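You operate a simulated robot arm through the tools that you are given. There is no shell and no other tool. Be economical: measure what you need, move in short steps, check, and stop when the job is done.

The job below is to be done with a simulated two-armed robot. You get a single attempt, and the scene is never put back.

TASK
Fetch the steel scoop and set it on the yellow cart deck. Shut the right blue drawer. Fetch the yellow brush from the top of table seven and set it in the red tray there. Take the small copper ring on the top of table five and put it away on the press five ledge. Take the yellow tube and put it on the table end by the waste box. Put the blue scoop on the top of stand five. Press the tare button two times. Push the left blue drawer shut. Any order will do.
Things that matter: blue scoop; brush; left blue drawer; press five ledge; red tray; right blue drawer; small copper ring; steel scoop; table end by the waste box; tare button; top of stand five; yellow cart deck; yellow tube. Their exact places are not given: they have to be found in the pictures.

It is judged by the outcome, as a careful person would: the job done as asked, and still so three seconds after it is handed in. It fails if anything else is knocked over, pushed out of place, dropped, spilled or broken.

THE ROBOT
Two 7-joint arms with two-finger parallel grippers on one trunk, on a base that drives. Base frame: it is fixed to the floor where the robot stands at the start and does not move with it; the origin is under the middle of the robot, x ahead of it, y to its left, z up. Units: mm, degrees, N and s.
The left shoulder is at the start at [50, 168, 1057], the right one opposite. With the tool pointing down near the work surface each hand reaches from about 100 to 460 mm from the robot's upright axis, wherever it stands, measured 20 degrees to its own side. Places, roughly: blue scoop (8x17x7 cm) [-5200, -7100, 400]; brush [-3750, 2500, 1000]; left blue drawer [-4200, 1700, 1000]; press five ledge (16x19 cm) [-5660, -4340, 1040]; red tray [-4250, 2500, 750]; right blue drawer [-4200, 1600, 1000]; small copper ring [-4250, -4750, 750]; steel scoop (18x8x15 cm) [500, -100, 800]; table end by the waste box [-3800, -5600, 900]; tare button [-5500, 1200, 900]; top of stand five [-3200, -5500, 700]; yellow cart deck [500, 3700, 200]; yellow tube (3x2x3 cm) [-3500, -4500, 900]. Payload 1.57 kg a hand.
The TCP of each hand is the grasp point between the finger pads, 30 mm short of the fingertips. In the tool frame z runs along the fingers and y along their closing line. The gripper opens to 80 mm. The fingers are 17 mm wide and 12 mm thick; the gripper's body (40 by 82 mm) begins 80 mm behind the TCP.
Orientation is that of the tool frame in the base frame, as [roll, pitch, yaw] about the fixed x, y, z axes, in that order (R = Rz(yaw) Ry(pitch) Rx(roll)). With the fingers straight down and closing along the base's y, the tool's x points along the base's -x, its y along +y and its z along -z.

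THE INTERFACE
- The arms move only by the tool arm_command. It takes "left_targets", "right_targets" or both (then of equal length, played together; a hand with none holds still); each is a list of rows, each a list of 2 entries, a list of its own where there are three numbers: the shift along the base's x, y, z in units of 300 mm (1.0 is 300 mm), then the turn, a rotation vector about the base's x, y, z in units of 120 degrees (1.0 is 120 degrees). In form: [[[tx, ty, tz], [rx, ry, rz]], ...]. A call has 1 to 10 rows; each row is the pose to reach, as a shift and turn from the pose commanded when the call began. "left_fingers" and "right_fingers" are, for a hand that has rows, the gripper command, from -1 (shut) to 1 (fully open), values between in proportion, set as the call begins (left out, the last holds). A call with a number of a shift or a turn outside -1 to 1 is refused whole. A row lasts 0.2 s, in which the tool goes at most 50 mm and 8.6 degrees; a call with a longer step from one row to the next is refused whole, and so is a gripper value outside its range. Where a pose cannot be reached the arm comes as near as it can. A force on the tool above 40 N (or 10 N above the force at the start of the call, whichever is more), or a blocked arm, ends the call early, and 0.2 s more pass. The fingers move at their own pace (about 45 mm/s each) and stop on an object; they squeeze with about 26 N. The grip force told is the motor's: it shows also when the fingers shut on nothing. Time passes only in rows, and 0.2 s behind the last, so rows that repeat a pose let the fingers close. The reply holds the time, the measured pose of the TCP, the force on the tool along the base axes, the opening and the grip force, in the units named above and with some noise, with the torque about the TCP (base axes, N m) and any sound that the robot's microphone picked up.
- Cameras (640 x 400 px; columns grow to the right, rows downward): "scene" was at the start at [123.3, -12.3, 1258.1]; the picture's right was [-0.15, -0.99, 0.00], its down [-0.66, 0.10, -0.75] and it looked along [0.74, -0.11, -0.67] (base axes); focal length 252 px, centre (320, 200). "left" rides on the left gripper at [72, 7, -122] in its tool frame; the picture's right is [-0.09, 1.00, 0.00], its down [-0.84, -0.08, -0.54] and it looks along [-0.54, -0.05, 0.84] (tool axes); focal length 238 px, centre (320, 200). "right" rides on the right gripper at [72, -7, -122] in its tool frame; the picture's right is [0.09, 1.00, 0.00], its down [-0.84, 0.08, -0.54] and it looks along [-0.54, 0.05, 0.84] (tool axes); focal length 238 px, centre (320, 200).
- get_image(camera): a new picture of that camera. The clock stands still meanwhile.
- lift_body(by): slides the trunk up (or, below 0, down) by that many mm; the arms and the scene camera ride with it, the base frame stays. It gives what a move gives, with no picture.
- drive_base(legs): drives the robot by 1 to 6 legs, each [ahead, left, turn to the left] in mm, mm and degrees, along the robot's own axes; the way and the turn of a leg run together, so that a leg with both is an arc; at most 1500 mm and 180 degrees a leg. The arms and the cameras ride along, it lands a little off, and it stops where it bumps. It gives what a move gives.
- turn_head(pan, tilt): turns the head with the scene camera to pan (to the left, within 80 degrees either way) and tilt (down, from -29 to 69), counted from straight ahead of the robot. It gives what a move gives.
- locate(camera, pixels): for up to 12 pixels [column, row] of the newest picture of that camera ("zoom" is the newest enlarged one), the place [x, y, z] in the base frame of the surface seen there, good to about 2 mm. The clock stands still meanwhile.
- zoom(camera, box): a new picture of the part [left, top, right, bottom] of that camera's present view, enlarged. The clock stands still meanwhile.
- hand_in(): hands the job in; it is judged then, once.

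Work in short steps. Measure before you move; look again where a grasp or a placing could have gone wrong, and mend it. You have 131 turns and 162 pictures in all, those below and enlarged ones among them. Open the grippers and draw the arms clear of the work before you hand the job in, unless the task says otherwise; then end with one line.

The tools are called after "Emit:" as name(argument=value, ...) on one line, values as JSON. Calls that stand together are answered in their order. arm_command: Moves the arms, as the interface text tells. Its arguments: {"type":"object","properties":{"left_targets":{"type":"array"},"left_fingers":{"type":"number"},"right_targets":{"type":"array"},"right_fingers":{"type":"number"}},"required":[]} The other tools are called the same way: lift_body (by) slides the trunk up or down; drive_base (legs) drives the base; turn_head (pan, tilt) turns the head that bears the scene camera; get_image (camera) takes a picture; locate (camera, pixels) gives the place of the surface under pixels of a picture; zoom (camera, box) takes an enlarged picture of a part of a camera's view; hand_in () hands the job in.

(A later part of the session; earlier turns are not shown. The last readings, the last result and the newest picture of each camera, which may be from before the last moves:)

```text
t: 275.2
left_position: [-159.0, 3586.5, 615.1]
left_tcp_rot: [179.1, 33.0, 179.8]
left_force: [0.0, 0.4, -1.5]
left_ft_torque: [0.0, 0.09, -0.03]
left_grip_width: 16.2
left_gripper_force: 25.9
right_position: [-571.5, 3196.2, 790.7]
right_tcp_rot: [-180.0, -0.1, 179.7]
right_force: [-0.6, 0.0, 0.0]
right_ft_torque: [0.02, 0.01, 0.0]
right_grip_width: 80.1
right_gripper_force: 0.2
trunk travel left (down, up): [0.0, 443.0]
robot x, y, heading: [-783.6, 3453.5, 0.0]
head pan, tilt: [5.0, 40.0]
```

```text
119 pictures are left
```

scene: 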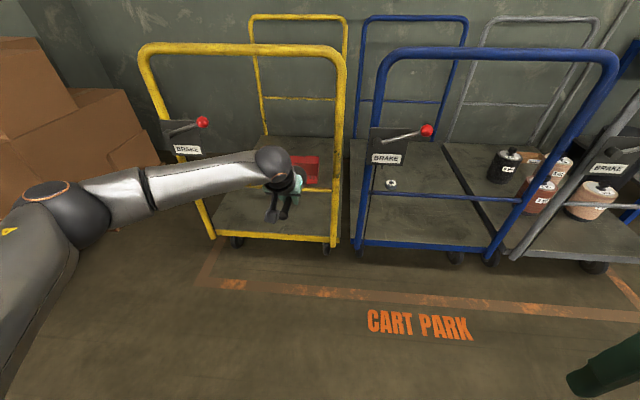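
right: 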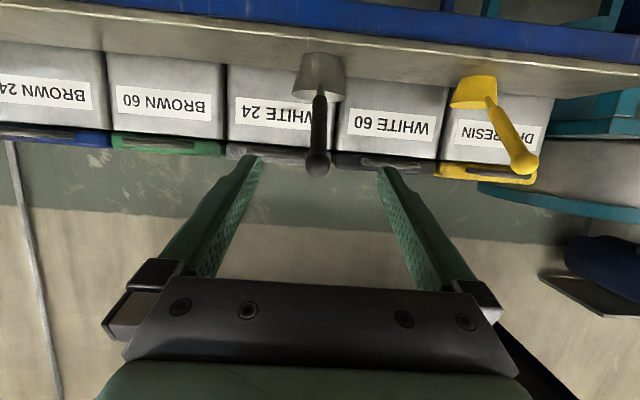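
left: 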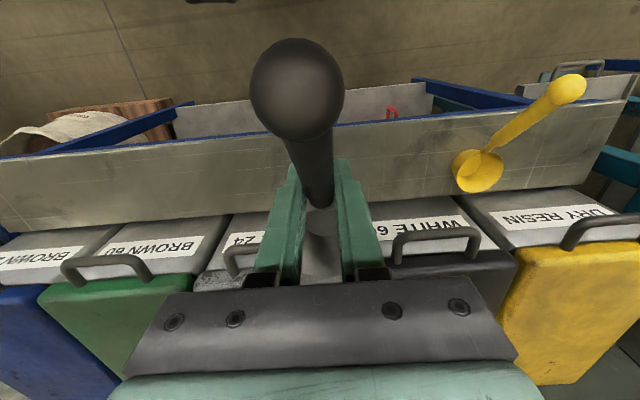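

Now TCP (-159, 3586, 615), tool pitched. I measure wrist, forearm and elbow to foresee where they pass the frame.

Emit:
locate(camera="scene", pixels=[[272, 155], [230, 160], [180, 175], [140, 172], [60, 195], [100, 220], [150, 200], [202, 122], [335, 190]])

Emit:
zoom(camera="scene", box=[120, 30, 370, 260])

```text
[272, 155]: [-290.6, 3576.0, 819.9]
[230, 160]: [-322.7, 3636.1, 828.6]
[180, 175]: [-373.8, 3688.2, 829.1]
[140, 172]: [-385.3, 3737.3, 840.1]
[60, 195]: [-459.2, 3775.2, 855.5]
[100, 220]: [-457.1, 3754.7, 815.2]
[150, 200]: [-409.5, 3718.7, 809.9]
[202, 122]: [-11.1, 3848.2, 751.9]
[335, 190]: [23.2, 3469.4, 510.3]
```

```text
1.74 times, centred on (245, 145) of scene
```

zoom: 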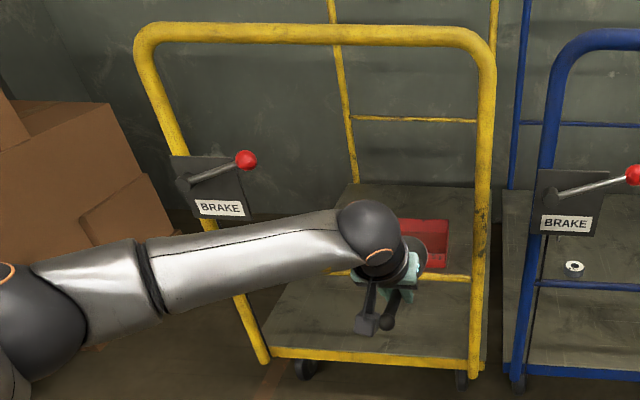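

At this bend the elbow would come near the brake knob (x -11, y 3848, z 752). I stretch the arm 85 mm further so the elbow pulls in line, then drive in slowly.

Emit:
arm_command(left_targets=[[[0.1, 0, 0], [0, 0, 0]], [[0.2, 0, 0], [0, 0, 0]], [[0.28, 0, 0], [0, 0, 0]], [[0.28, 0, 0], [0, 0, 0]]])

Emit:
drive_base(legs=[[150, 0, 0]])

Emit:
get_image(camera="scene")

```text
t: 276.2
left_position: [-74.1, 3585.6, 616.2]
left_tcp_rot: [179.0, 33.0, 179.7]
left_force: [-0.3, 0.4, -2.0]
left_ft_torque: [0.02, 0.07, -0.04]
left_grip_width: 16.4
left_gripper_force: 26.1
right_position: [-571.7, 3196.2, 792.6]
right_tcp_rot: [-180.0, -0.2, 179.6]
right_force: [0.4, 0.4, -0.3]
right_ft_torque: [-0.03, -0.02, 0.04]
right_grip_width: 80.2
right_gripper_force: 0.0
trunk travel left (down, up): [0.0, 443.0]
robot x, y, heading: [-782.4, 3456.1, 0.1]
head pan, tilt: [5.0, 40.0]
```

```text
t: 277.5
left_position: [72.8, 3586.8, 615.9]
left_tcp_rot: [179.1, 33.0, 179.9]
left_force: [0.5, -0.3, -1.1]
left_ft_torque: [0.03, 0.07, 0.0]
left_grip_width: 16.5
left_gripper_force: 25.6
right_position: [-424.3, 3197.8, 791.9]
right_tcp_rot: [180.0, -0.2, 179.7]
right_force: [0.4, 0.1, 0.3]
right_ft_torque: [0.0, -0.01, -0.03]
right_grip_width: 79.9
right_gripper_force: 0.1
trunk travel left (down, up): [0.0, 443.0]
robot x, y, heading: [-635.7, 3455.4, 0.4]
head pan, tilt: [5.0, 40.0]
```

```text
117 pictures are left
```

scene: 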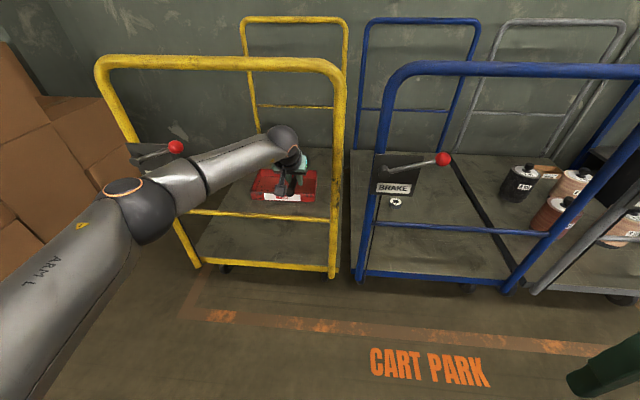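

The scoop is entering the opening cleanly. I measure the elbow, then go on 200 mm.

Emit:
locate(camera="scene", pixels=[[282, 130], [240, 150], [200, 170], [165, 185], [125, 190], [150, 230], [190, 200]])

Emit:
drive_base(legs=[[120, 0, 0]])

Emit:
get_image(camera="scene")

```text
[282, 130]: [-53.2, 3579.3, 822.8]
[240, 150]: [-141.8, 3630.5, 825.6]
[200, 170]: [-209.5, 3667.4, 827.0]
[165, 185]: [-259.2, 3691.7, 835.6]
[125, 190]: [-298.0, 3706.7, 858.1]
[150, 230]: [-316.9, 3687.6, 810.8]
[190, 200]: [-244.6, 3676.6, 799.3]
```

```text
t: 278.8
left_position: [193.4, 3590.4, 614.3]
left_tcp_rot: [179.1, 32.9, -179.9]
left_force: [0.1, -0.7, -1.4]
left_ft_torque: [-0.04, 0.11, -0.01]
left_grip_width: 16.1
left_gripper_force: 25.7
right_position: [-302.8, 3197.9, 791.8]
right_tcp_rot: [-179.9, -0.2, 179.8]
right_force: [1.1, -0.3, -1.0]
right_ft_torque: [-0.02, 0.04, 0.03]
right_grip_width: 79.8
right_gripper_force: 0.1
trunk travel left (down, up): [0.0, 443.0]
robot x, y, heading: [-511.9, 3454.4, 0.2]
head pan, tilt: [5.0, 40.0]
```

```text
116 pictures are left
```

scene: 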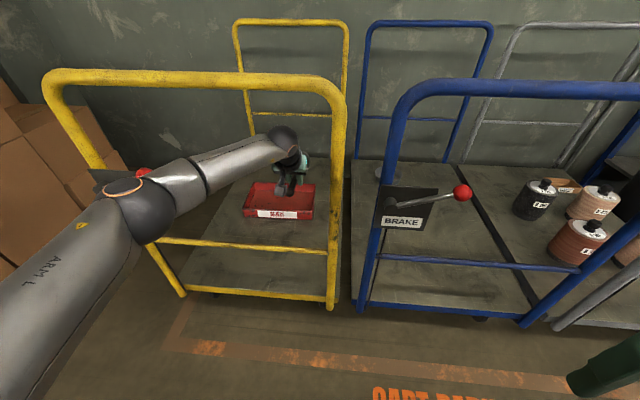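

All clear: elbow near y 3700, knob at y 3848. I go in another 137 mm, then lower in steps while bringing the tool upright.

Emit:
drive_base(legs=[[137, 0, 0]])

Emit:
arm_command(left_targets=[[[-0.06, 0, -0.1], [0, 0.032, 0]], [[-0.13, 0, -0.2], [0, 0.065, 0]], [[-0.2, 0, -0.3], [0, 0.1, 0]], [[-0.27, 0, -0.4], [0, 0.135, 0]], [[-0.33, 0, -0.5], [0, 0.165, 0]]])

Emit:
get_image(camera="scene")

```text
t: 280.1
left_position: [331.7, 3592.0, 615.9]
left_tcp_rot: [179.1, 33.0, -179.7]
left_force: [0.2, -0.9, -2.1]
left_ft_torque: [-0.05, 0.09, 0.01]
left_grip_width: 16.5
left_gripper_force: 26.2
right_position: [-163.1, 3199.4, 792.0]
right_tcp_rot: [179.9, -0.2, 179.8]
right_force: [-0.5, 1.0, -0.1]
right_ft_torque: [0.0, 0.0, -0.02]
right_grip_width: 80.0
right_gripper_force: 0.0
trunk travel left (down, up): [0.0, 443.0]
robot x, y, heading: [-376.0, 3458.1, 0.4]
head pan, tilt: [5.0, 40.0]
```

```text
t: 281.3
left_position: [233.2, 3589.8, 466.0]
left_tcp_rot: [179.1, 13.1, 180.0]
left_force: [-0.2, -0.4, -1.4]
left_ft_torque: [0.0, 0.08, 0.01]
left_grip_width: 16.3
left_gripper_force: 25.5
right_position: [-164.5, 3198.1, 792.0]
right_tcp_rot: [179.9, -0.2, 179.9]
right_force: [0.5, -0.4, -0.2]
right_ft_torque: [-0.04, -0.04, 0.0]
right_grip_width: 80.1
right_gripper_force: 0.1
trunk travel left (down, up): [0.0, 443.0]
robot x, y, heading: [-375.9, 3458.7, 0.3]
head pan, tilt: [5.0, 40.0]
```

```text
115 pictures are left
```

scene: 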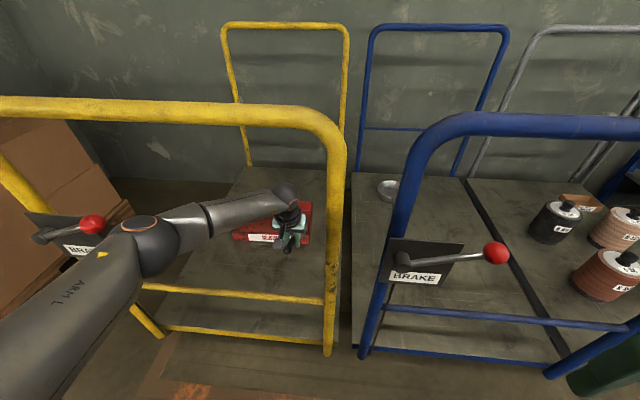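

Good so far. I continue down to about 15 mm over the deck with the tool upright.

Emit:
arm_command(left_targets=[[[-0.07, 0, -0.12], [0, 0.035, 0]], [[-0.14, 0, -0.24], [0, 0.07, 0]], [[-0.21, 0, -0.35], [0, 0.1, 0]], [[-0.28, 0, -0.44], [0, 0.125, 0]], [[-0.28, 0, -0.44], [0, 0.125, 0]]])

Emit:
get_image(camera="left")

Emit:
get_image(camera="scene")

```text
t: 282.5
left_position: [149.0, 3592.3, 336.0]
left_tcp_rot: [179.0, -1.8, -179.8]
left_force: [0.0, 1.1, -0.9]
left_ft_torque: [-0.03, 0.05, 0.01]
left_grip_width: 16.3
left_gripper_force: 25.4
right_position: [-164.3, 3199.4, 792.6]
right_tcp_rot: [-180.0, -0.2, 179.9]
right_force: [-0.2, 0.3, 0.0]
right_ft_torque: [-0.03, -0.02, 0.02]
right_grip_width: 80.0
right_gripper_force: 0.1
trunk travel left (down, up): [0.0, 443.0]
robot x, y, heading: [-375.8, 3459.7, 0.6]
head pan, tilt: [5.0, 40.0]
```

```text
114 pictures are left
```

left: 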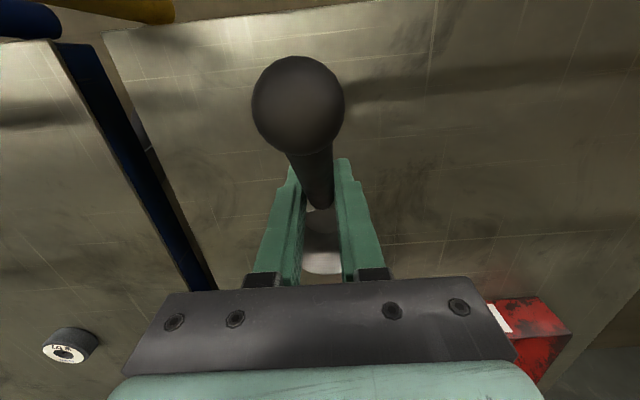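

```text
113 pictures are left
```

scene: 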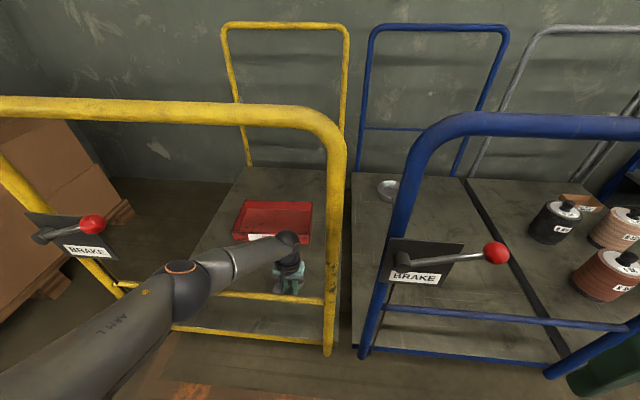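

Scoop is upright over the deck. I lower by small steps to contact.

Emit:
arm_command(left_targets=[[[0, 0, -0.025], [0, 0, 0]], [[0, 0, -0.045], [0, 0, 0]], [[0, 0, -0.06], [0, 0, 0]], [[0, 0, -0.066], [0, 0, 0]]])

```text
t: 283.5
left_position: [150.6, 3591.5, 316.5]
left_tcp_rot: [179.0, -1.7, -180.0]
left_force: [-4.4, 0.9, 11.0]
left_ft_torque: [0.03, -0.75, 0.0]
left_grip_width: 16.5
left_gripper_force: 25.7
right_position: [-164.8, 3198.0, 792.5]
right_tcp_rot: [-179.9, -0.1, 179.9]
right_force: [0.4, 0.4, -0.5]
right_ft_torque: [0.03, 0.0, 0.0]
right_grip_width: 79.8
right_gripper_force: 0.1
trunk travel left (down, up): [0.0, 443.0]
robot x, y, heading: [-373.8, 3456.9, 0.5]
head pan, tilt: [5.0, 40.0]
```

Contact at 316.5. I open and rise straight up, then retrace the way with the tool pitching forward.

Emit:
arm_command(left_targets=[[[0, 0, 0.005], [0, 0, 0]], [[0, 0, 0.005], [0, 0, 0]], [[0, 0, 0.005], [0, 0, 0]], [[0, 0, 0.005], [0, 0, 0]], [[0, 0, 0.1], [0, 0, 0]], [[0, 0, 0.22], [0, 0, 0]], [[0, 0, 0.36], [0, 0, 0]], [[0, 0, 0.4], [0, 0, 0]]], left_fingers=1)

Emit:
get_image(camera="left")

Emit:
arm_command(left_targets=[[[0.09, 0, 0.08], [0, -0.035, 0]], [[0.19, 0, 0.16], [0, -0.075, 0]], [[0.29, 0, 0.24], [0, -0.115, 0]], [[0.38, 0, 0.32], [0, -0.155, 0]], [[0.46, 0, 0.4], [0, -0.195, 0]], [[0.54, 0, 0.48], [0, -0.235, 0]], [[0.6, 0, 0.56], [0, -0.275, 0]], [[0.61, 0, 0.59], [0, -0.29, 0]]])

Emit:
get_image(camera="scene")

```text
t: 285.3
left_position: [149.8, 3591.5, 436.0]
left_tcp_rot: [178.8, -1.8, -179.7]
left_force: [0.1, 0.2, 0.5]
left_ft_torque: [-0.04, -0.01, 0.05]
left_grip_width: 79.8
left_gripper_force: 0.2
right_position: [-164.8, 3198.4, 791.6]
right_tcp_rot: [180.0, -0.2, 179.9]
right_force: [0.2, -0.4, -0.1]
right_ft_torque: [0.03, 0.04, 0.01]
right_grip_width: 79.9
right_gripper_force: 0.1
trunk travel left (down, up): [0.0, 443.0]
robot x, y, heading: [-370.4, 3454.3, 0.4]
head pan, tilt: [5.0, 40.0]
```

```text
112 pictures are left
```

left: 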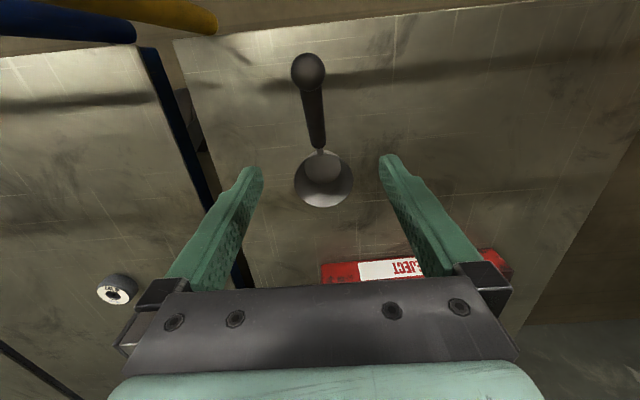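

```text
t: 287.1
left_position: [332.9, 3590.2, 610.5]
left_tcp_rot: [178.9, 33.1, -179.7]
left_force: [0.9, -0.1, -0.1]
left_ft_torque: [0.02, 0.01, 0.04]
left_grip_width: 80.1
left_gripper_force: 0.0
right_position: [-163.4, 3198.9, 793.7]
right_tcp_rot: [-179.9, -0.2, 179.9]
right_force: [-0.7, -0.8, 0.3]
right_ft_torque: [-0.01, 0.0, -0.04]
right_grip_width: 79.9
right_gripper_force: 0.1
trunk travel left (down, up): [0.0, 443.0]
robot x, y, heading: [-371.5, 3456.4, 0.3]
head pan, tilt: [5.0, 40.0]
```

```text
111 pictures are left
```

scene: 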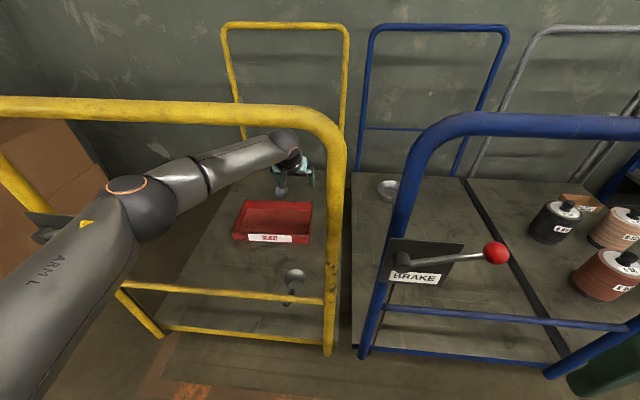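

The scoop stands on the yellow deck (292,275). I back straight out, raise the trunk and turn toward table seven.

Emit:
drive_base(legs=[[-650, 0, 0]])

Emit:
arm_command(left_targets=[[[-0.1, 0, 0.06], [0, 0.04, 0]], [[-0.24, 0, 0.1], [0, 0.09, 0]], [[-0.38, 0, 0.16], [0, 0.14, 0]], [[-0.52, 0, 0.2], [0, 0.19, 0]], [[-0.66, 0, 0.25], [0, 0.24, 0]], [[-0.8, 0, 0.3], [0, 0.285, 0]], [[-0.94, 0.06, 0.35], [0, 0.285, 0]], [[-1, 0.18, 0.4], [0, 0.285, 0]]])

Emit:
lift_body(by=225)

Emit:
drive_base(legs=[[0, 0, 180]])

Emit:
turn_head(pan=0, tilt=15)

Emit:
get_image(camera="scene")

```text
t: 290.7
left_position: [-311.6, 3585.0, 611.8]
left_tcp_rot: [179.0, 33.0, -180.0]
left_force: [-0.2, 0.4, 0.0]
left_ft_torque: [0.0, -0.01, 0.02]
left_grip_width: 80.1
left_gripper_force: 0.0
right_position: [-809.9, 3195.4, 793.1]
right_tcp_rot: [179.9, -0.2, 179.7]
right_force: [0.3, -0.2, 0.2]
right_ft_torque: [0.02, -0.03, 0.02]
right_grip_width: 80.0
right_gripper_force: 0.0
trunk travel left (down, up): [0.0, 443.0]
robot x, y, heading: [-1020.8, 3453.2, 0.3]
head pan, tilt: [5.0, 40.0]
```

```text
t: 292.5
left_position: [-612.5, 3640.2, 733.1]
left_tcp_rot: [178.9, -1.2, -180.0]
left_force: [-0.6, 0.2, 0.2]
left_ft_torque: [0.0, 0.03, -0.05]
left_grip_width: 80.2
left_gripper_force: 0.1
right_position: [-808.0, 3195.4, 791.8]
right_tcp_rot: [-180.0, -0.2, 179.9]
right_force: [-0.7, 0.3, 0.5]
right_ft_torque: [-0.03, 0.05, 0.01]
right_grip_width: 79.8
right_gripper_force: 0.1
trunk travel left (down, up): [0.0, 443.0]
robot x, y, heading: [-1019.6, 3453.1, 0.6]
head pan, tilt: [5.0, 40.0]
```

```text
t: 294.9
left_position: [-612.1, 3640.7, 957.0]
left_tcp_rot: [178.9, -1.3, -180.0]
left_force: [0.0, -0.1, 0.5]
left_ft_torque: [-0.02, 0.01, -0.02]
left_grip_width: 80.0
left_gripper_force: 0.0
right_position: [-809.8, 3195.0, 1018.2]
right_tcp_rot: [179.9, -0.3, 179.8]
right_force: [0.0, 0.6, 0.3]
right_ft_torque: [-0.02, 0.02, 0.0]
right_grip_width: 80.1
right_gripper_force: 0.0
trunk travel left (down, up): [-225.0, 218.0]
robot x, y, heading: [-1015.7, 3454.8, 0.4]
head pan, tilt: [5.0, 40.0]
```

```text
t: 302.7
left_position: [-1417.6, 3250.4, 958.9]
left_tcp_rot: [179.0, -1.2, 2.1]
left_force: [0.3, 0.2, 0.5]
left_ft_torque: [0.02, 0.0, 0.02]
left_grip_width: 80.3
left_gripper_force: 0.1
right_position: [-1237.9, 3703.6, 1017.3]
right_tcp_rot: [-180.0, -0.1, 2.0]
right_force: [0.2, -0.1, 0.1]
right_ft_torque: [0.04, -0.02, 0.01]
right_grip_width: 80.4
right_gripper_force: 0.1
trunk travel left (down, up): [-225.0, 218.0]
robot x, y, heading: [-1019.4, 3450.8, -177.6]
head pan, tilt: [5.0, 40.0]
```

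```text
t: 303.6
left_position: [-1417.4, 3251.1, 958.1]
left_tcp_rot: [179.0, -1.1, 2.2]
left_force: [-0.7, -0.4, -0.3]
left_ft_torque: [0.01, -0.01, -0.02]
left_grip_width: 80.0
left_gripper_force: 0.0
right_position: [-1237.8, 3704.2, 1017.2]
right_tcp_rot: [-180.0, -0.2, 2.0]
right_force: [-0.2, 0.5, -0.1]
right_ft_torque: [-0.01, -0.01, 0.02]
right_grip_width: 79.7
right_gripper_force: 0.0
trunk travel left (down, up): [-225.0, 218.0]
robot x, y, heading: [-1020.8, 3452.4, -177.7]
head pan, tilt: [0.0, 15.0]
```

```text
110 pictures are left
```

scene: 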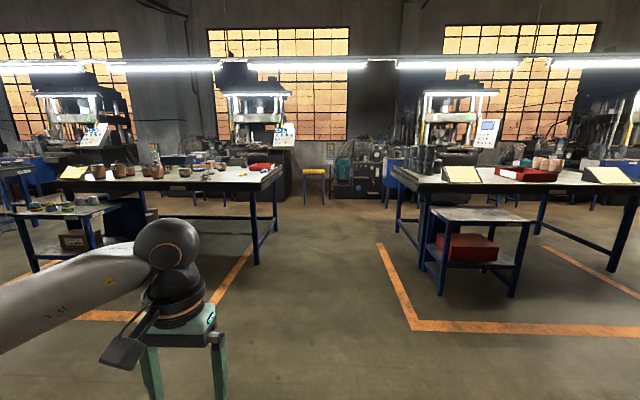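

I measure the two tables and zoom in to find brush, red tray and drawers.

Emit:
zoom(camera="scene", box=[0, 110, 320, 290])

Emit:
locate(camera="scene", pixels=[[260, 185], [100, 185], [60, 215], [255, 262], [150, 160], [260, 167], [225, 172], [525, 172], [460, 190], [45, 270], [315, 175], [205, 190]])

```text
2.00 times, centred on (160, 200) of scene
```

zoom: 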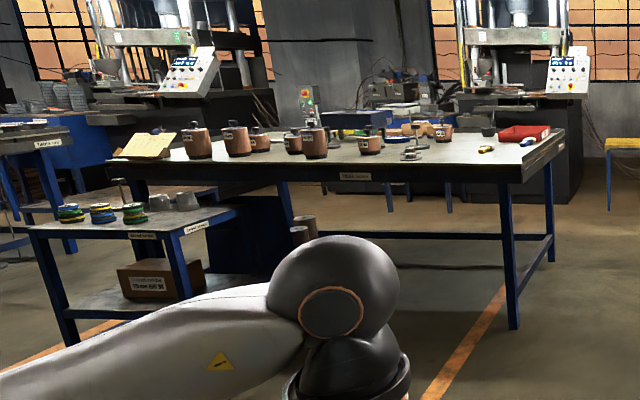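

```text
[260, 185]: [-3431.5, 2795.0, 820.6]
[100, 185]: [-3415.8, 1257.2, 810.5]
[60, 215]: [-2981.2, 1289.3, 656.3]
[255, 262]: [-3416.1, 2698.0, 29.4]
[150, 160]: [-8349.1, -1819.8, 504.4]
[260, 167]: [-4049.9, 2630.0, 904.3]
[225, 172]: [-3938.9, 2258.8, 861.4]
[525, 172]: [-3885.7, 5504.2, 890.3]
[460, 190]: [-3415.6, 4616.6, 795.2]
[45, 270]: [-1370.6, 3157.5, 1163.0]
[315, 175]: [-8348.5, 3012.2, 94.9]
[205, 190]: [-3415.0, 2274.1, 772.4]
```

Table seven spans x -3415 back, y 1250–2800; brush and tray lie near its right end (y≈2800). I drive to that end and face -y.

Emit:
drive_base(legs=[[1500, 0, -2.3], [1400, 0, 0], [0, 0, 90]])

Emit:
turn_head(pan=0, tilt=35)

Emit:
get_image(camera="scene")

```text
t: 321.3
left_position: [-3702.2, 2984.3, 957.7]
left_tcp_rot: [179.1, -1.2, 91.3]
left_force: [-0.1, -0.4, 0.2]
left_ft_torque: [0.02, -0.03, 0.03]
left_grip_width: 80.1
left_gripper_force: 0.0
right_position: [-4152.6, 3171.8, 1018.0]
right_tcp_rot: [-179.9, -0.2, 91.1]
right_force: [-0.6, 0.2, -0.4]
right_ft_torque: [0.0, 0.02, -0.01]
right_grip_width: 80.2
right_gripper_force: 0.2
trunk travel left (down, up): [-225.0, 218.0]
robot x, y, heading: [-3901.9, 3387.4, -88.1]
head pan, tilt: [0.0, 15.0]
```

```text
t: 322.1
left_position: [-3703.1, 2986.1, 958.7]
left_tcp_rot: [179.0, -1.2, 91.4]
left_force: [0.0, 0.3, -0.1]
left_ft_torque: [0.0, 0.01, 0.01]
left_grip_width: 80.0
left_gripper_force: 0.1
right_position: [-4152.9, 3170.7, 1018.1]
right_tcp_rot: [180.0, -0.2, 91.1]
right_force: [0.1, -0.1, -0.1]
right_ft_torque: [-0.02, 0.03, 0.0]
right_grip_width: 80.2
right_gripper_force: 0.0
trunk travel left (down, up): [-225.0, 218.0]
robot x, y, heading: [-3901.7, 3388.3, -88.4]
head pan, tilt: [0.0, 35.0]
```

```text
108 pictures are left
```

scene: 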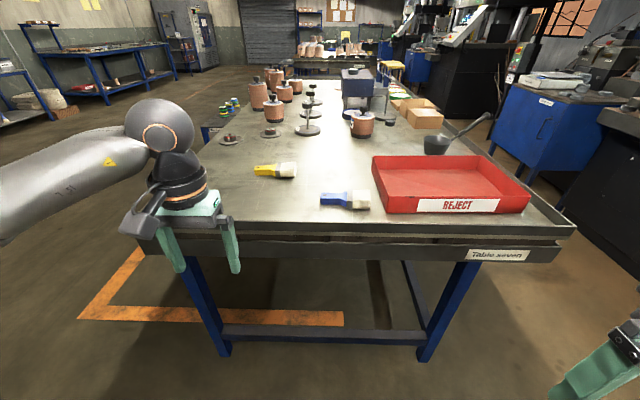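

Yellow brush at (275,171), red tray at (450,188). I measure them; the zoom gives detail.

Emit:
locate(camera="scene", pixels=[[262, 171], [278, 171], [290, 170], [265, 167], [265, 175], [450, 185], [400, 180], [500, 180], [418, 212], [380, 162], [350, 225], [480, 160]])

Emit:
zoom(camera="scene", box=[220, 140, 400, 240])

```text
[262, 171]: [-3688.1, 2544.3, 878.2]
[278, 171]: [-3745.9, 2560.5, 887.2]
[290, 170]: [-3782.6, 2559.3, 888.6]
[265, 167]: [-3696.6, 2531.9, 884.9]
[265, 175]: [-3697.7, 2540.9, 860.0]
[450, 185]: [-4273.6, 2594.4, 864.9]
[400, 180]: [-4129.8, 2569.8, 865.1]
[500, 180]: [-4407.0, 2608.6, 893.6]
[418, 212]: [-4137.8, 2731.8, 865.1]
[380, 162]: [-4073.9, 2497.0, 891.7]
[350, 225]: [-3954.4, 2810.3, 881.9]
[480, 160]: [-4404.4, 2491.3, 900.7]
```

```text
3.56 times, centred on (310, 190) of scene
```

zoom: 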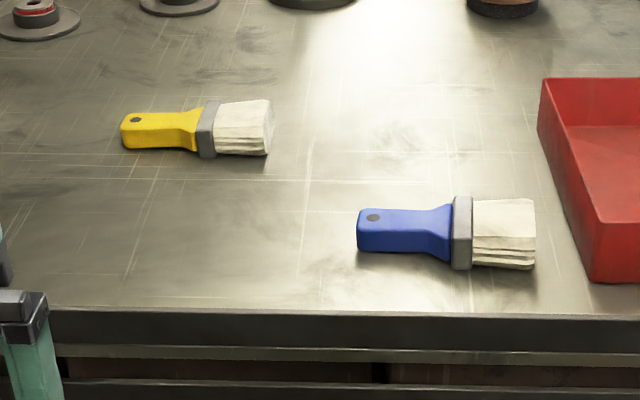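

Brush: along x, handle at (-3715, 2545), top z≈888; table top ≈860. I drive 335 mm closer, and turn the left hand -86° so the fingers close along y.

Emit:
drive_base(legs=[[330, 0, -1.6]])

Emit:
arm_command(left_targets=[[[0, 0, 0.05], [0, 0, -0.07]], [[0, 0, 0.1], [0, 0, -0.14]], [[0, 0, 0.1], [0, 0, -0.21]], [[0, 0, 0.1], [0, 0, -0.28]], [[0, 0, 0.1], [0, 0, -0.35]], [[0, 0, 0.1], [0, 0, -0.42]], [[0, 0, 0.1], [0, 0, -0.49]], [[0, 0, 0.1], [0, 0, -0.56]], [[0, 0, 0.1], [0, 0, -0.63]], [[0, 0, 0.1], [0, 0, -0.7]]])

Emit:
get_image(camera="left")

```text
t: 324.3
left_position: [-3706.6, 2647.7, 957.6]
left_tcp_rot: [179.0, -1.2, 90.0]
left_force: [-0.1, -0.2, 0.6]
left_ft_torque: [0.07, -0.01, -0.03]
left_grip_width: 80.1
left_gripper_force: 0.1
right_position: [-4152.7, 2845.7, 1017.4]
right_tcp_rot: [179.9, -0.2, 89.7]
right_force: [0.2, -0.5, -0.2]
right_ft_torque: [0.04, -0.01, 0.02]
right_grip_width: 80.0
right_gripper_force: 0.0
trunk travel left (down, up): [-225.0, 218.0]
robot x, y, heading: [-3892.2, 3056.5, -89.6]
head pan, tilt: [0.0, 35.0]
```

```text
t: 326.5
left_position: [-3764.9, 2738.4, 982.1]
left_tcp_rot: [178.9, -1.2, 6.1]
left_force: [-0.8, -0.5, 0.7]
left_ft_torque: [0.02, -0.03, 0.0]
left_grip_width: 80.0
left_gripper_force: 0.1
left hand out of reach, approached as far as the arm can: row 8, 9, 10
right_position: [-4153.1, 2846.8, 1017.0]
right_tcp_rot: [179.9, -0.1, 89.7]
right_force: [-0.5, -0.4, 0.7]
right_ft_torque: [-0.03, 0.0, 0.0]
right_grip_width: 79.7
right_gripper_force: 0.0
trunk travel left (down, up): [-225.0, 218.0]
robot x, y, heading: [-3893.2, 3056.3, -89.6]
head pan, tilt: [0.0, 35.0]
```

```text
106 pictures are left
```

left: 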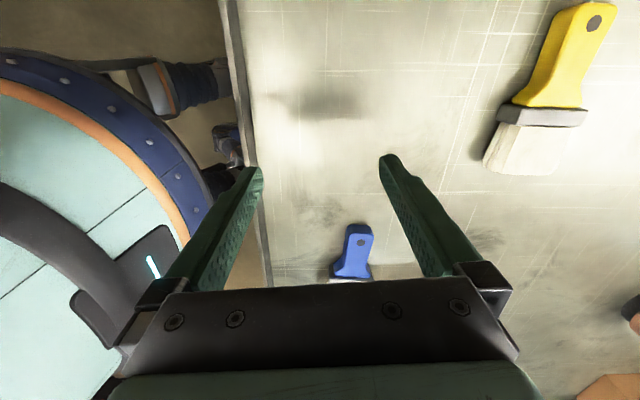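

The -90° turn meets a wrist limit. I turn the other way instead (+172° from here), going back over the start.

Emit:
arm_command(left_targets=[[[0.02, -0.03, 0], [0, 0, 0.07]], [[0.04, -0.06, 0], [0, 0, 0.14]], [[0.06, -0.1, 0], [0, 0, 0.21]], [[0.08, -0.13, 0], [0, 0, 0.28]], [[0.1, -0.16, 0], [0, 0, 0.35]], [[0.12, -0.2, 0], [0, 0, 0.42]], [[0.14, -0.24, 0], [0, 0, 0.49]], [[0.16, -0.26, 0], [0, 0, 0.56]], [[0.18, -0.28, 0], [0, 0, 0.63]], [[0.2, -0.3, 0], [0, 0, 0.7]]])

Emit:
arm_command(left_targets=[[[0, 0, 0], [0, 0, 0.07]], [[0, 0, 0], [0, 0, 0.14]], [[0, 0, 0], [0, 0, 0.21]], [[0, 0, 0], [0, 0, 0.28]], [[0, 0, 0], [0, 0, 0.35]], [[0, 0, 0], [0, 0, 0.42]], [[0, 0, 0], [0, 0, 0.49]], [[0, 0, 0], [0, 0, 0.56]], [[0, 0, 0], [0, 0, 0.63]], [[0, 0, 0], [0, 0, 0.7]]])

Emit:
get_image(camera="left")

```text
t: 328.7
left_position: [-3706.6, 2648.4, 980.5]
left_tcp_rot: [179.0, -1.1, 90.0]
left_force: [-0.3, -0.2, -0.4]
left_ft_torque: [0.02, 0.0, 0.0]
left_grip_width: 80.1
left_gripper_force: 0.0
right_position: [-4152.9, 2845.6, 1017.8]
right_tcp_rot: [-180.0, -0.2, 89.7]
right_force: [0.6, 0.0, -0.3]
right_ft_torque: [0.02, -0.02, 0.01]
right_grip_width: 80.1
right_gripper_force: 0.0
trunk travel left (down, up): [-225.0, 218.0]
robot x, y, heading: [-3895.1, 3054.3, -89.9]
head pan, tilt: [0.0, 35.0]
```

```text
t: 330.9
left_position: [-3706.3, 2647.8, 979.9]
left_tcp_rot: [179.0, -1.2, 174.1]
left_force: [0.0, 0.1, -0.1]
left_ft_torque: [0.02, -0.02, 0.02]
left_grip_width: 80.4
left_gripper_force: 0.0
right_position: [-4152.0, 2846.3, 1016.8]
right_tcp_rot: [179.9, -0.1, 89.7]
right_force: [0.2, -1.0, 0.0]
right_ft_torque: [0.01, -0.01, -0.03]
right_grip_width: 80.1
right_gripper_force: 0.1
trunk travel left (down, up): [-225.0, 218.0]
robot x, y, heading: [-3895.5, 3056.0, -89.9]
head pan, tilt: [0.0, 35.0]
```

```text
105 pictures are left
```

left: 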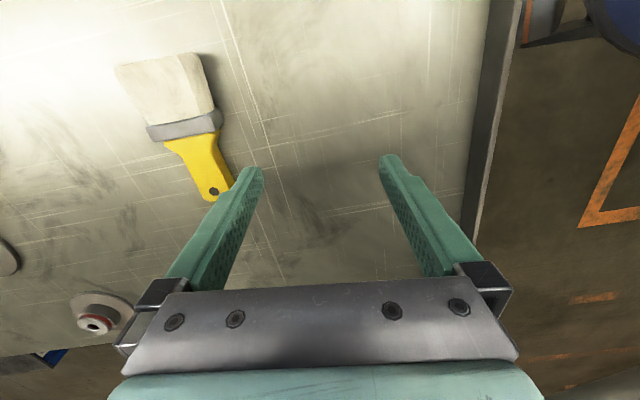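

The +84° turn works. I measure the brush handle here.

Emit:
locate(camera="left", pixels=[[213, 188], [200, 155], [185, 125], [165, 85], [193, 165], [218, 162], [150, 160]])

```text
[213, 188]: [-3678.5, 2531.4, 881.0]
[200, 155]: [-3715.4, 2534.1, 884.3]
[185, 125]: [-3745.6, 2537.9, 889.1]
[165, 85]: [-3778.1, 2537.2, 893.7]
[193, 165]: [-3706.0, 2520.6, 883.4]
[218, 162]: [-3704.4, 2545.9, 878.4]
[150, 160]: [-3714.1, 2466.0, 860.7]
```

Handle centre (-3720, 2534), top 884. I move over it, lower to TCP z 894 (fingertips 4 mm over the table) and close.

Emit:
arm_command(left_targets=[[[-0.02, -0.13, 0], [0, 0, 0.01]], [[-0.04, -0.26, -0.02], [0, 0, 0.02]], [[-0.05, -0.38, -0.07], [0, 0, 0.02]], [[-0.05, -0.38, -0.18], [0, 0, 0.02]], [[-0.05, -0.38, -0.26], [0, 0, 0.02]], [[-0.05, -0.38, -0.287], [0, 0, 0.02]]])

Emit:
arm_command(left_targets=[[[0, 0, 0], [0, 0, 0]], [[0, 0, 0], [0, 0, 0]], [[0, 0, 0], [0, 0, 0]], [[0, 0, 0], [0, 0, 0]], [[0, 0, 0], [0, 0, 0]]], left_fingers=-1)

Emit:
get_image(camera="left")

```text
t: 332.3
left_position: [-3720.1, 2534.7, 894.6]
left_tcp_rot: [179.1, -1.1, 176.4]
left_force: [-0.6, 0.4, -0.3]
left_ft_torque: [0.0, 0.01, -0.03]
left_grip_width: 80.4
left_gripper_force: 0.0
right_position: [-4153.0, 2847.1, 1017.3]
right_tcp_rot: [-179.9, -0.1, 89.7]
right_force: [-0.5, 0.7, 0.0]
right_ft_torque: [0.01, -0.01, -0.02]
right_grip_width: 80.0
right_gripper_force: 0.0
trunk travel left (down, up): [-225.0, 218.0]
robot x, y, heading: [-3892.1, 3055.0, -89.7]
head pan, tilt: [0.0, 35.0]
```

```text
t: 333.5
left_position: [-3721.0, 2535.5, 894.9]
left_tcp_rot: [179.1, -1.3, 176.4]
left_force: [0.4, -0.5, 0.4]
left_ft_torque: [-0.03, 0.03, 0.01]
left_grip_width: 31.5
left_gripper_force: 26.0
right_position: [-4152.7, 2846.3, 1017.4]
right_tcp_rot: [-179.9, -0.2, 89.8]
right_force: [0.7, -1.0, 0.0]
right_ft_torque: [0.0, 0.03, -0.01]
right_grip_width: 80.0
right_gripper_force: 0.0
trunk travel left (down, up): [-225.0, 218.0]
robot x, y, heading: [-3894.6, 3053.7, -89.7]
head pan, tilt: [0.0, 35.0]
```

```text
104 pictures are left
```

left: 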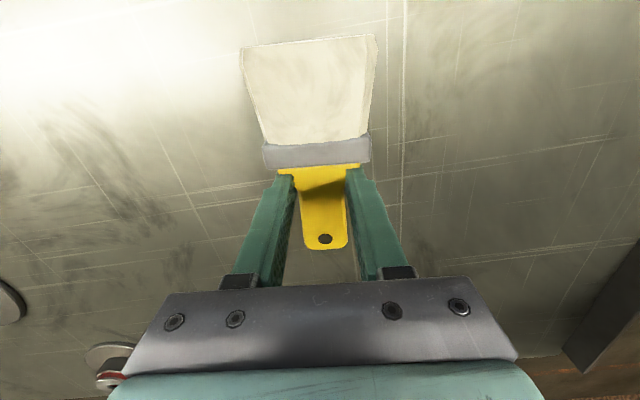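

Gripped (31.5 mm). I lift 110 mm and shift right by 300 with the base, then look.

Emit:
arm_command(left_targets=[[[0, 0, 0.08], [0, 0, 0]], [[0, 0, 0.2], [0, 0, 0]], [[0, 0, 0.33], [0, 0, 0]], [[0, 0.1, 0.38], [0, 0, 0]], [[0, 0.2, 0.38], [0, 0, 0]], [[0, 0.28, 0.38], [0, 0, 0]]])

Emit:
drive_base(legs=[[0, -300, 0]])

Emit:
get_image(camera="scene")

```text
t: 334.9
left_position: [-3720.4, 2618.2, 1009.3]
left_tcp_rot: [179.0, -1.0, 176.4]
left_force: [-0.4, -0.1, -1.1]
left_ft_torque: [0.0, -0.01, 0.0]
left_grip_width: 31.2
left_gripper_force: 26.0
right_position: [-4152.1, 2846.4, 1017.1]
right_tcp_rot: [179.9, -0.1, 89.7]
right_force: [0.3, 0.0, -0.1]
right_ft_torque: [0.0, -0.01, 0.01]
right_grip_width: 79.9
right_gripper_force: 0.1
trunk travel left (down, up): [-225.0, 218.0]
robot x, y, heading: [-3894.2, 3055.8, -89.7]
head pan, tilt: [0.0, 35.0]
```

```text
t: 338.1
left_position: [-4016.1, 2617.1, 1008.6]
left_tcp_rot: [179.0, -1.1, 176.3]
left_force: [-0.3, -1.1, -1.4]
left_ft_torque: [0.02, -0.03, -0.04]
left_grip_width: 31.5
left_gripper_force: 25.7
right_position: [-4447.7, 2844.7, 1017.6]
right_tcp_rot: [180.0, -0.2, 89.7]
right_force: [0.2, 0.0, -0.5]
right_ft_torque: [0.02, 0.0, -0.01]
right_grip_width: 80.0
right_gripper_force: 0.0
trunk travel left (down, up): [-225.0, 218.0]
robot x, y, heading: [-4190.7, 3054.2, -90.2]
head pan, tilt: [0.0, 35.0]
```

```text
103 pictures are left
```

scene: 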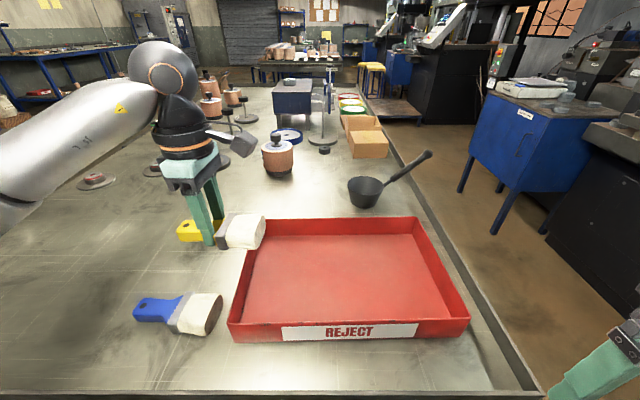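

Tray centre is about (-4240, 2620). I move the brush over it and lower to just above its floor.

Emit:
arm_command(left_targets=[[[-0.14, 0, 0], [0, 0, 0]], [[-0.28, 0, 0], [0, 0, 0]], [[-0.42, 0, 0], [0, 0, 0]], [[-0.56, 0, 0], [0, 0, 0]], [[-0.68, 0, 0], [0, 0, 0]], [[-0.68, 0, -0.12], [0, 0, 0]], [[-0.68, 0, -0.24], [0, 0, 0]], [[-0.68, 0, -0.32], [0, 0, 0]], [[-0.68, 0, -0.345], [0, 0, 0]]])

Emit:
get_image(camera="scene")

```text
t: 340.1
left_position: [-4219.3, 2616.5, 904.2]
left_tcp_rot: [179.1, -1.1, 176.3]
left_force: [-0.8, 0.7, -0.6]
left_ft_torque: [-0.03, -0.03, 0.0]
left_grip_width: 31.3
left_gripper_force: 25.8
right_position: [-4447.0, 2844.4, 1018.5]
right_tcp_rot: [-179.9, -0.3, 89.8]
right_force: [0.1, -1.1, 0.5]
right_ft_torque: [0.01, 0.0, 0.05]
right_grip_width: 80.1
right_gripper_force: 0.1
trunk travel left (down, up): [-225.0, 218.0]
robot x, y, heading: [-4186.6, 3053.3, -90.1]
head pan, tilt: [0.0, 35.0]
```

```text
102 pictures are left
```

scene: 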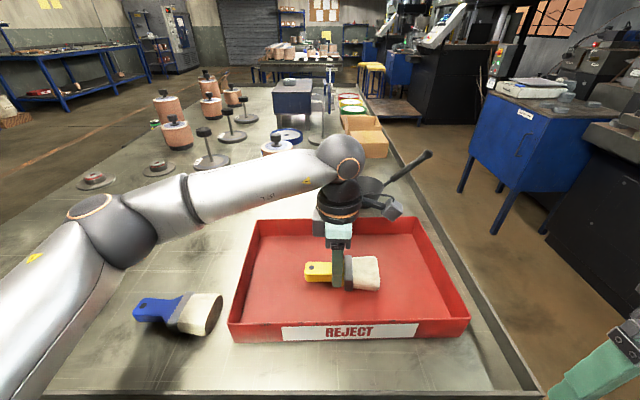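

Brush is over the tray's middle. I lower the last 3 mm, open, rise, and turn the hand back to default.

Emit:
arm_command(left_targets=[[[0, 0, -0.01], [0, 0, 0]], [[0, 0, -0.01], [0, 0, 0]]])

Emit:
arm_command(left_targets=[[[0, 0, 0], [0, 0, 0]], [[0, 0, 0], [0, 0, 0]], [[0, 0, 0], [0, 0, 0]], [[0, 0, 0], [0, 0, 0]], [[0, 0, 0.1], [0, 0, 0]], [[0, 0, 0.24], [0, 0, 0]], [[0, 0, 0.38], [0, 0, 0]], [[0, 0.05, 0.5], [0, 0, 0]]], left_fingers=1)

Emit:
arm_command(left_targets=[[[0.1, 0.05, 0], [0, 0, -0.07]], [[0.2, 0.1, 0], [0, 0, -0.14]], [[0.3, 0.15, 0], [0, 0, -0.21]], [[0.4, 0.2, 0], [0, 0, -0.28]], [[0.5, 0.25, 0], [0, 0, -0.35]], [[0.55, 0.28, 0], [0, 0, -0.42]], [[0.6, 0.3, 0], [0, 0, -0.49]], [[0.6, 0.3, 0], [0, 0, -0.56]], [[0.6, 0.3, 0], [0, 0, -0.63]], [[0.6, 0.3, 0], [0, 0, -0.7]]])

Emit:
turn_head(pan=0, tilt=25)

Emit:
zoom(camera="scene", box=[160, 80, 480, 380])

```text
t: 340.7
left_position: [-4218.0, 2616.3, 902.1]
left_tcp_rot: [179.0, -1.0, 176.4]
left_force: [0.0, 0.8, -1.0]
left_ft_torque: [0.03, -0.05, 0.05]
left_grip_width: 31.2
left_gripper_force: 26.2
right_position: [-4448.3, 2846.8, 1017.2]
right_tcp_rot: [-179.9, -0.3, 89.8]
right_force: [0.7, -0.7, 0.5]
right_ft_torque: [0.04, -0.02, 0.03]
right_grip_width: 80.1
right_gripper_force: 0.0
trunk travel left (down, up): [-225.0, 218.0]
robot x, y, heading: [-4187.6, 3055.9, -90.2]
head pan, tilt: [0.0, 35.0]
```

```text
t: 342.5
left_position: [-4219.7, 2630.2, 1054.5]
left_tcp_rot: [179.0, -1.1, 176.3]
left_force: [-0.2, 0.3, -0.5]
left_ft_torque: [0.04, 0.01, 0.0]
left_grip_width: 79.9
left_gripper_force: 0.1
right_position: [-4447.9, 2845.5, 1017.2]
right_tcp_rot: [-180.0, -0.2, 89.8]
right_force: [-0.3, -0.8, 0.4]
right_ft_torque: [0.01, -0.01, 0.0]
right_grip_width: 80.1
right_gripper_force: 0.1
trunk travel left (down, up): [-225.0, 218.0]
robot x, y, heading: [-4186.5, 3052.1, -89.9]
head pan, tilt: [0.0, 35.0]
```

```text
t: 344.7
left_position: [-4039.7, 2721.4, 1051.3]
left_tcp_rot: [179.0, -1.2, 92.3]
left_force: [0.6, 0.4, -1.1]
left_ft_torque: [0.0, 0.01, -0.01]
left_grip_width: 80.0
left_gripper_force: 0.0
right_position: [-4447.5, 2845.7, 1017.4]
right_tcp_rot: [-179.9, -0.2, 89.7]
right_force: [0.5, 0.5, -0.6]
right_ft_torque: [0.02, 0.0, 0.02]
right_grip_width: 79.9
right_gripper_force: 0.0
trunk travel left (down, up): [-225.0, 218.0]
robot x, y, heading: [-4185.9, 3052.6, -89.9]
head pan, tilt: [0.0, 35.0]
```

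```text
t: 345.4
left_position: [-4041.1, 2721.4, 1052.0]
left_tcp_rot: [179.1, -1.2, 92.4]
left_force: [0.3, -1.0, 0.7]
left_ft_torque: [0.03, 0.01, 0.01]
left_grip_width: 80.0
left_gripper_force: 0.0
right_position: [-4447.1, 2844.8, 1017.9]
right_tcp_rot: [-180.0, -0.2, 89.7]
right_force: [-0.1, -0.4, 0.9]
right_ft_torque: [0.03, -0.02, 0.01]
right_grip_width: 80.1
right_gripper_force: 0.1
trunk travel left (down, up): [-225.0, 218.0]
robot x, y, heading: [-4187.2, 3057.1, -89.9]
head pan, tilt: [0.0, 25.0]
```

```text
1.33 times, centred on (320, 230) of scene
```

zoom: 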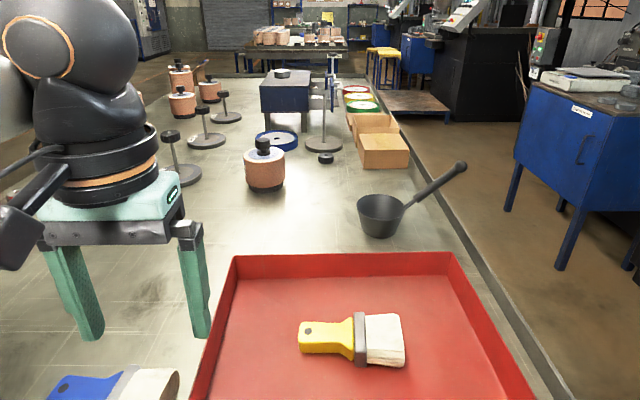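

Brush lies in the tray. The blue box on the table top at zoom (287,90) may be the drawers; I measure it, the scale on the blue cabinet, and zoom in.

Emit:
locate(camera="zoom", pixels=[[287, 95], [287, 75], [265, 95], [308, 95], [585, 75], [570, 120], [620, 75]])

Emit:
zoom(camera="scene", box=[240, 110, 360, 185])

Emit:
zoom(camera="scene", box=[400, 60, 600, 185])

```text
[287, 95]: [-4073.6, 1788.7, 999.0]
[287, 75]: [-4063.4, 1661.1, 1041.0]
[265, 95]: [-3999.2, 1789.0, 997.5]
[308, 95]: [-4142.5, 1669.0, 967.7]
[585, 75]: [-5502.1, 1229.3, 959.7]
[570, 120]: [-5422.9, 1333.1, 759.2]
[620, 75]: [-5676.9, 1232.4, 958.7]
```

```text
5.33 times, centred on (300, 148) of scene
```

zoom: 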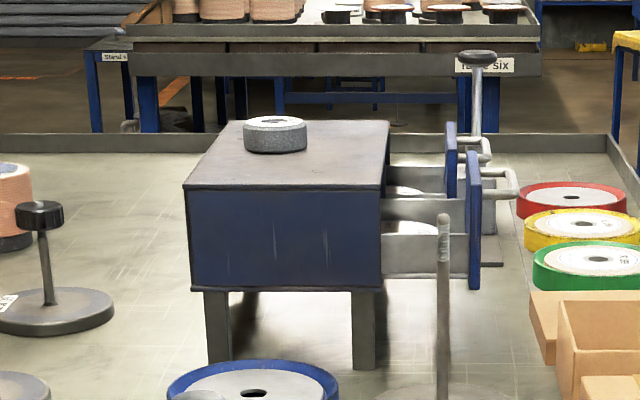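

```text
3.20 times, centred on (500, 122) of scene
```

zoom: 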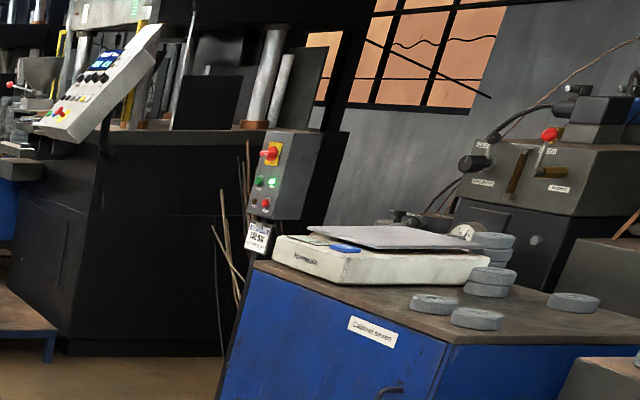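

The blue drawer box stands on the table with two drawers open toward -x; the scale with a blue tare button is on cabinet seven beyond. I drive round into the aisle behind table seven.

Emit:
drive_base(legs=[[-150, 0, 0], [0, -630, 0], [1450, 0, 0]])

Emit:
turn_head(pan=45, tilt=30)

Emit:
get_image(camera="scene")

Emit:
turn_head(pan=-40, tilt=25)

Emit:
get_image(camera="scene")

```text
t: 359.1
left_position: [-4661.8, 1440.4, 1051.9]
left_tcp_rot: [179.0, -1.2, 92.9]
left_force: [0.4, 0.2, -0.4]
left_ft_torque: [0.0, 0.01, -0.02]
left_grip_width: 80.1
left_gripper_force: 0.1
right_position: [-5069.6, 1560.0, 1017.9]
right_tcp_rot: [180.0, -0.2, 90.2]
right_force: [0.8, -0.6, -0.4]
right_ft_torque: [-0.02, -0.02, 0.0]
right_grip_width: 79.8
right_gripper_force: 0.0
trunk travel left (down, up): [-225.0, 218.0]
robot x, y, heading: [-4814.3, 1770.9, -89.5]
head pan, tilt: [0.0, 25.0]
```

```text
t: 360.2
left_position: [-4663.2, 1439.8, 1051.5]
left_tcp_rot: [179.0, -1.2, 93.0]
left_force: [0.1, -1.0, -0.4]
left_ft_torque: [-0.01, -0.02, -0.02]
left_grip_width: 80.0
left_gripper_force: 0.0
right_position: [-5070.1, 1559.8, 1016.9]
right_tcp_rot: [180.0, -0.2, 90.2]
right_force: [-0.2, -0.1, -0.3]
right_ft_torque: [0.04, -0.01, 0.0]
right_grip_width: 79.8
right_gripper_force: 0.0
trunk travel left (down, up): [-225.0, 218.0]
robot x, y, heading: [-4810.9, 1773.8, -89.0]
head pan, tilt: [45.0, 30.0]
```

```text
98 pictures are left
```

scene: 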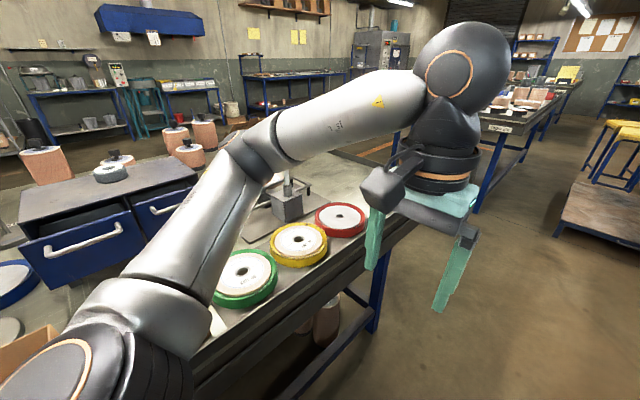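

```text
t: 361.8
left_position: [-4661.0, 1439.6, 1051.8]
left_tcp_rot: [179.0, -1.2, 93.0]
left_force: [0.4, 0.3, -0.1]
left_ft_torque: [-0.02, 0.0, -0.02]
left_grip_width: 80.0
left_gripper_force: 0.1
right_position: [-5071.3, 1559.9, 1017.3]
right_tcp_rot: [180.0, -0.3, 90.3]
right_force: [-0.1, -0.1, 0.6]
right_ft_torque: [-0.01, -0.03, 0.0]
right_grip_width: 80.0
right_gripper_force: 0.1
trunk travel left (down, up): [-225.0, 218.0]
robot x, y, heading: [-4810.7, 1770.7, -89.2]
head pan, tilt: [-40.0, 25.0]
```

```text
97 pictures are left
```

scene: 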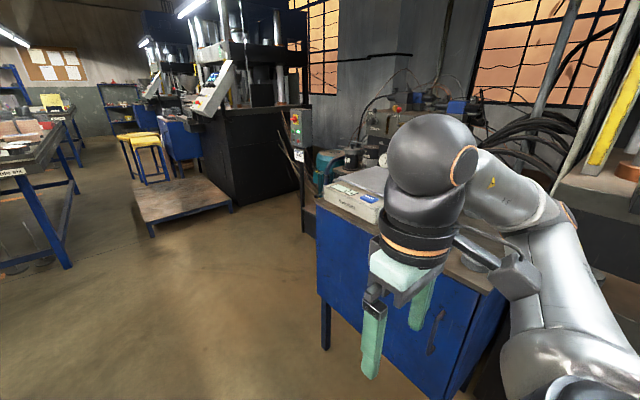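

The tare button (blue patch) shows at (368,198). I measure it and zoom in.

Emit:
locate(camera="scene", pixels=[[368, 198], [345, 190], [320, 205], [375, 222], [330, 260], [385, 175], [303, 175], [505, 285], [480, 262]])

Emit:
zoom(camera="scene", box=[290, 140, 410, 260])

```text
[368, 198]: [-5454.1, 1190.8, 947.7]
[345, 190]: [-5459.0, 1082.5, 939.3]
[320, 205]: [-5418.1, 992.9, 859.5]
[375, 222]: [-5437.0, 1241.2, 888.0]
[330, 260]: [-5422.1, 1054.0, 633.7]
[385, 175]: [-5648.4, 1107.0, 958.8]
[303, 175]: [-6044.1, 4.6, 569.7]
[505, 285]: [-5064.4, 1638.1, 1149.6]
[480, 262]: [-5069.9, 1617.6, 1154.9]
```

```text
3.33 times, centred on (350, 200) of scene
```

zoom: 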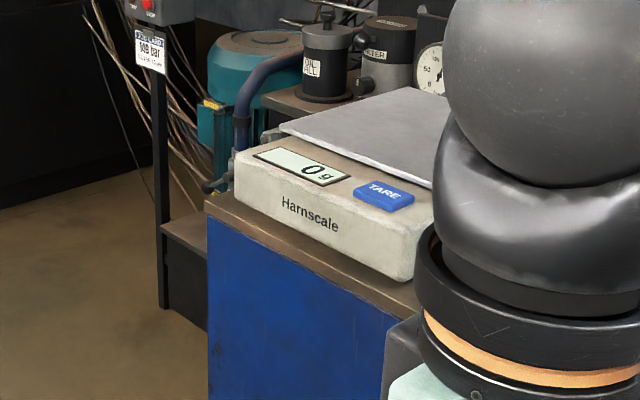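

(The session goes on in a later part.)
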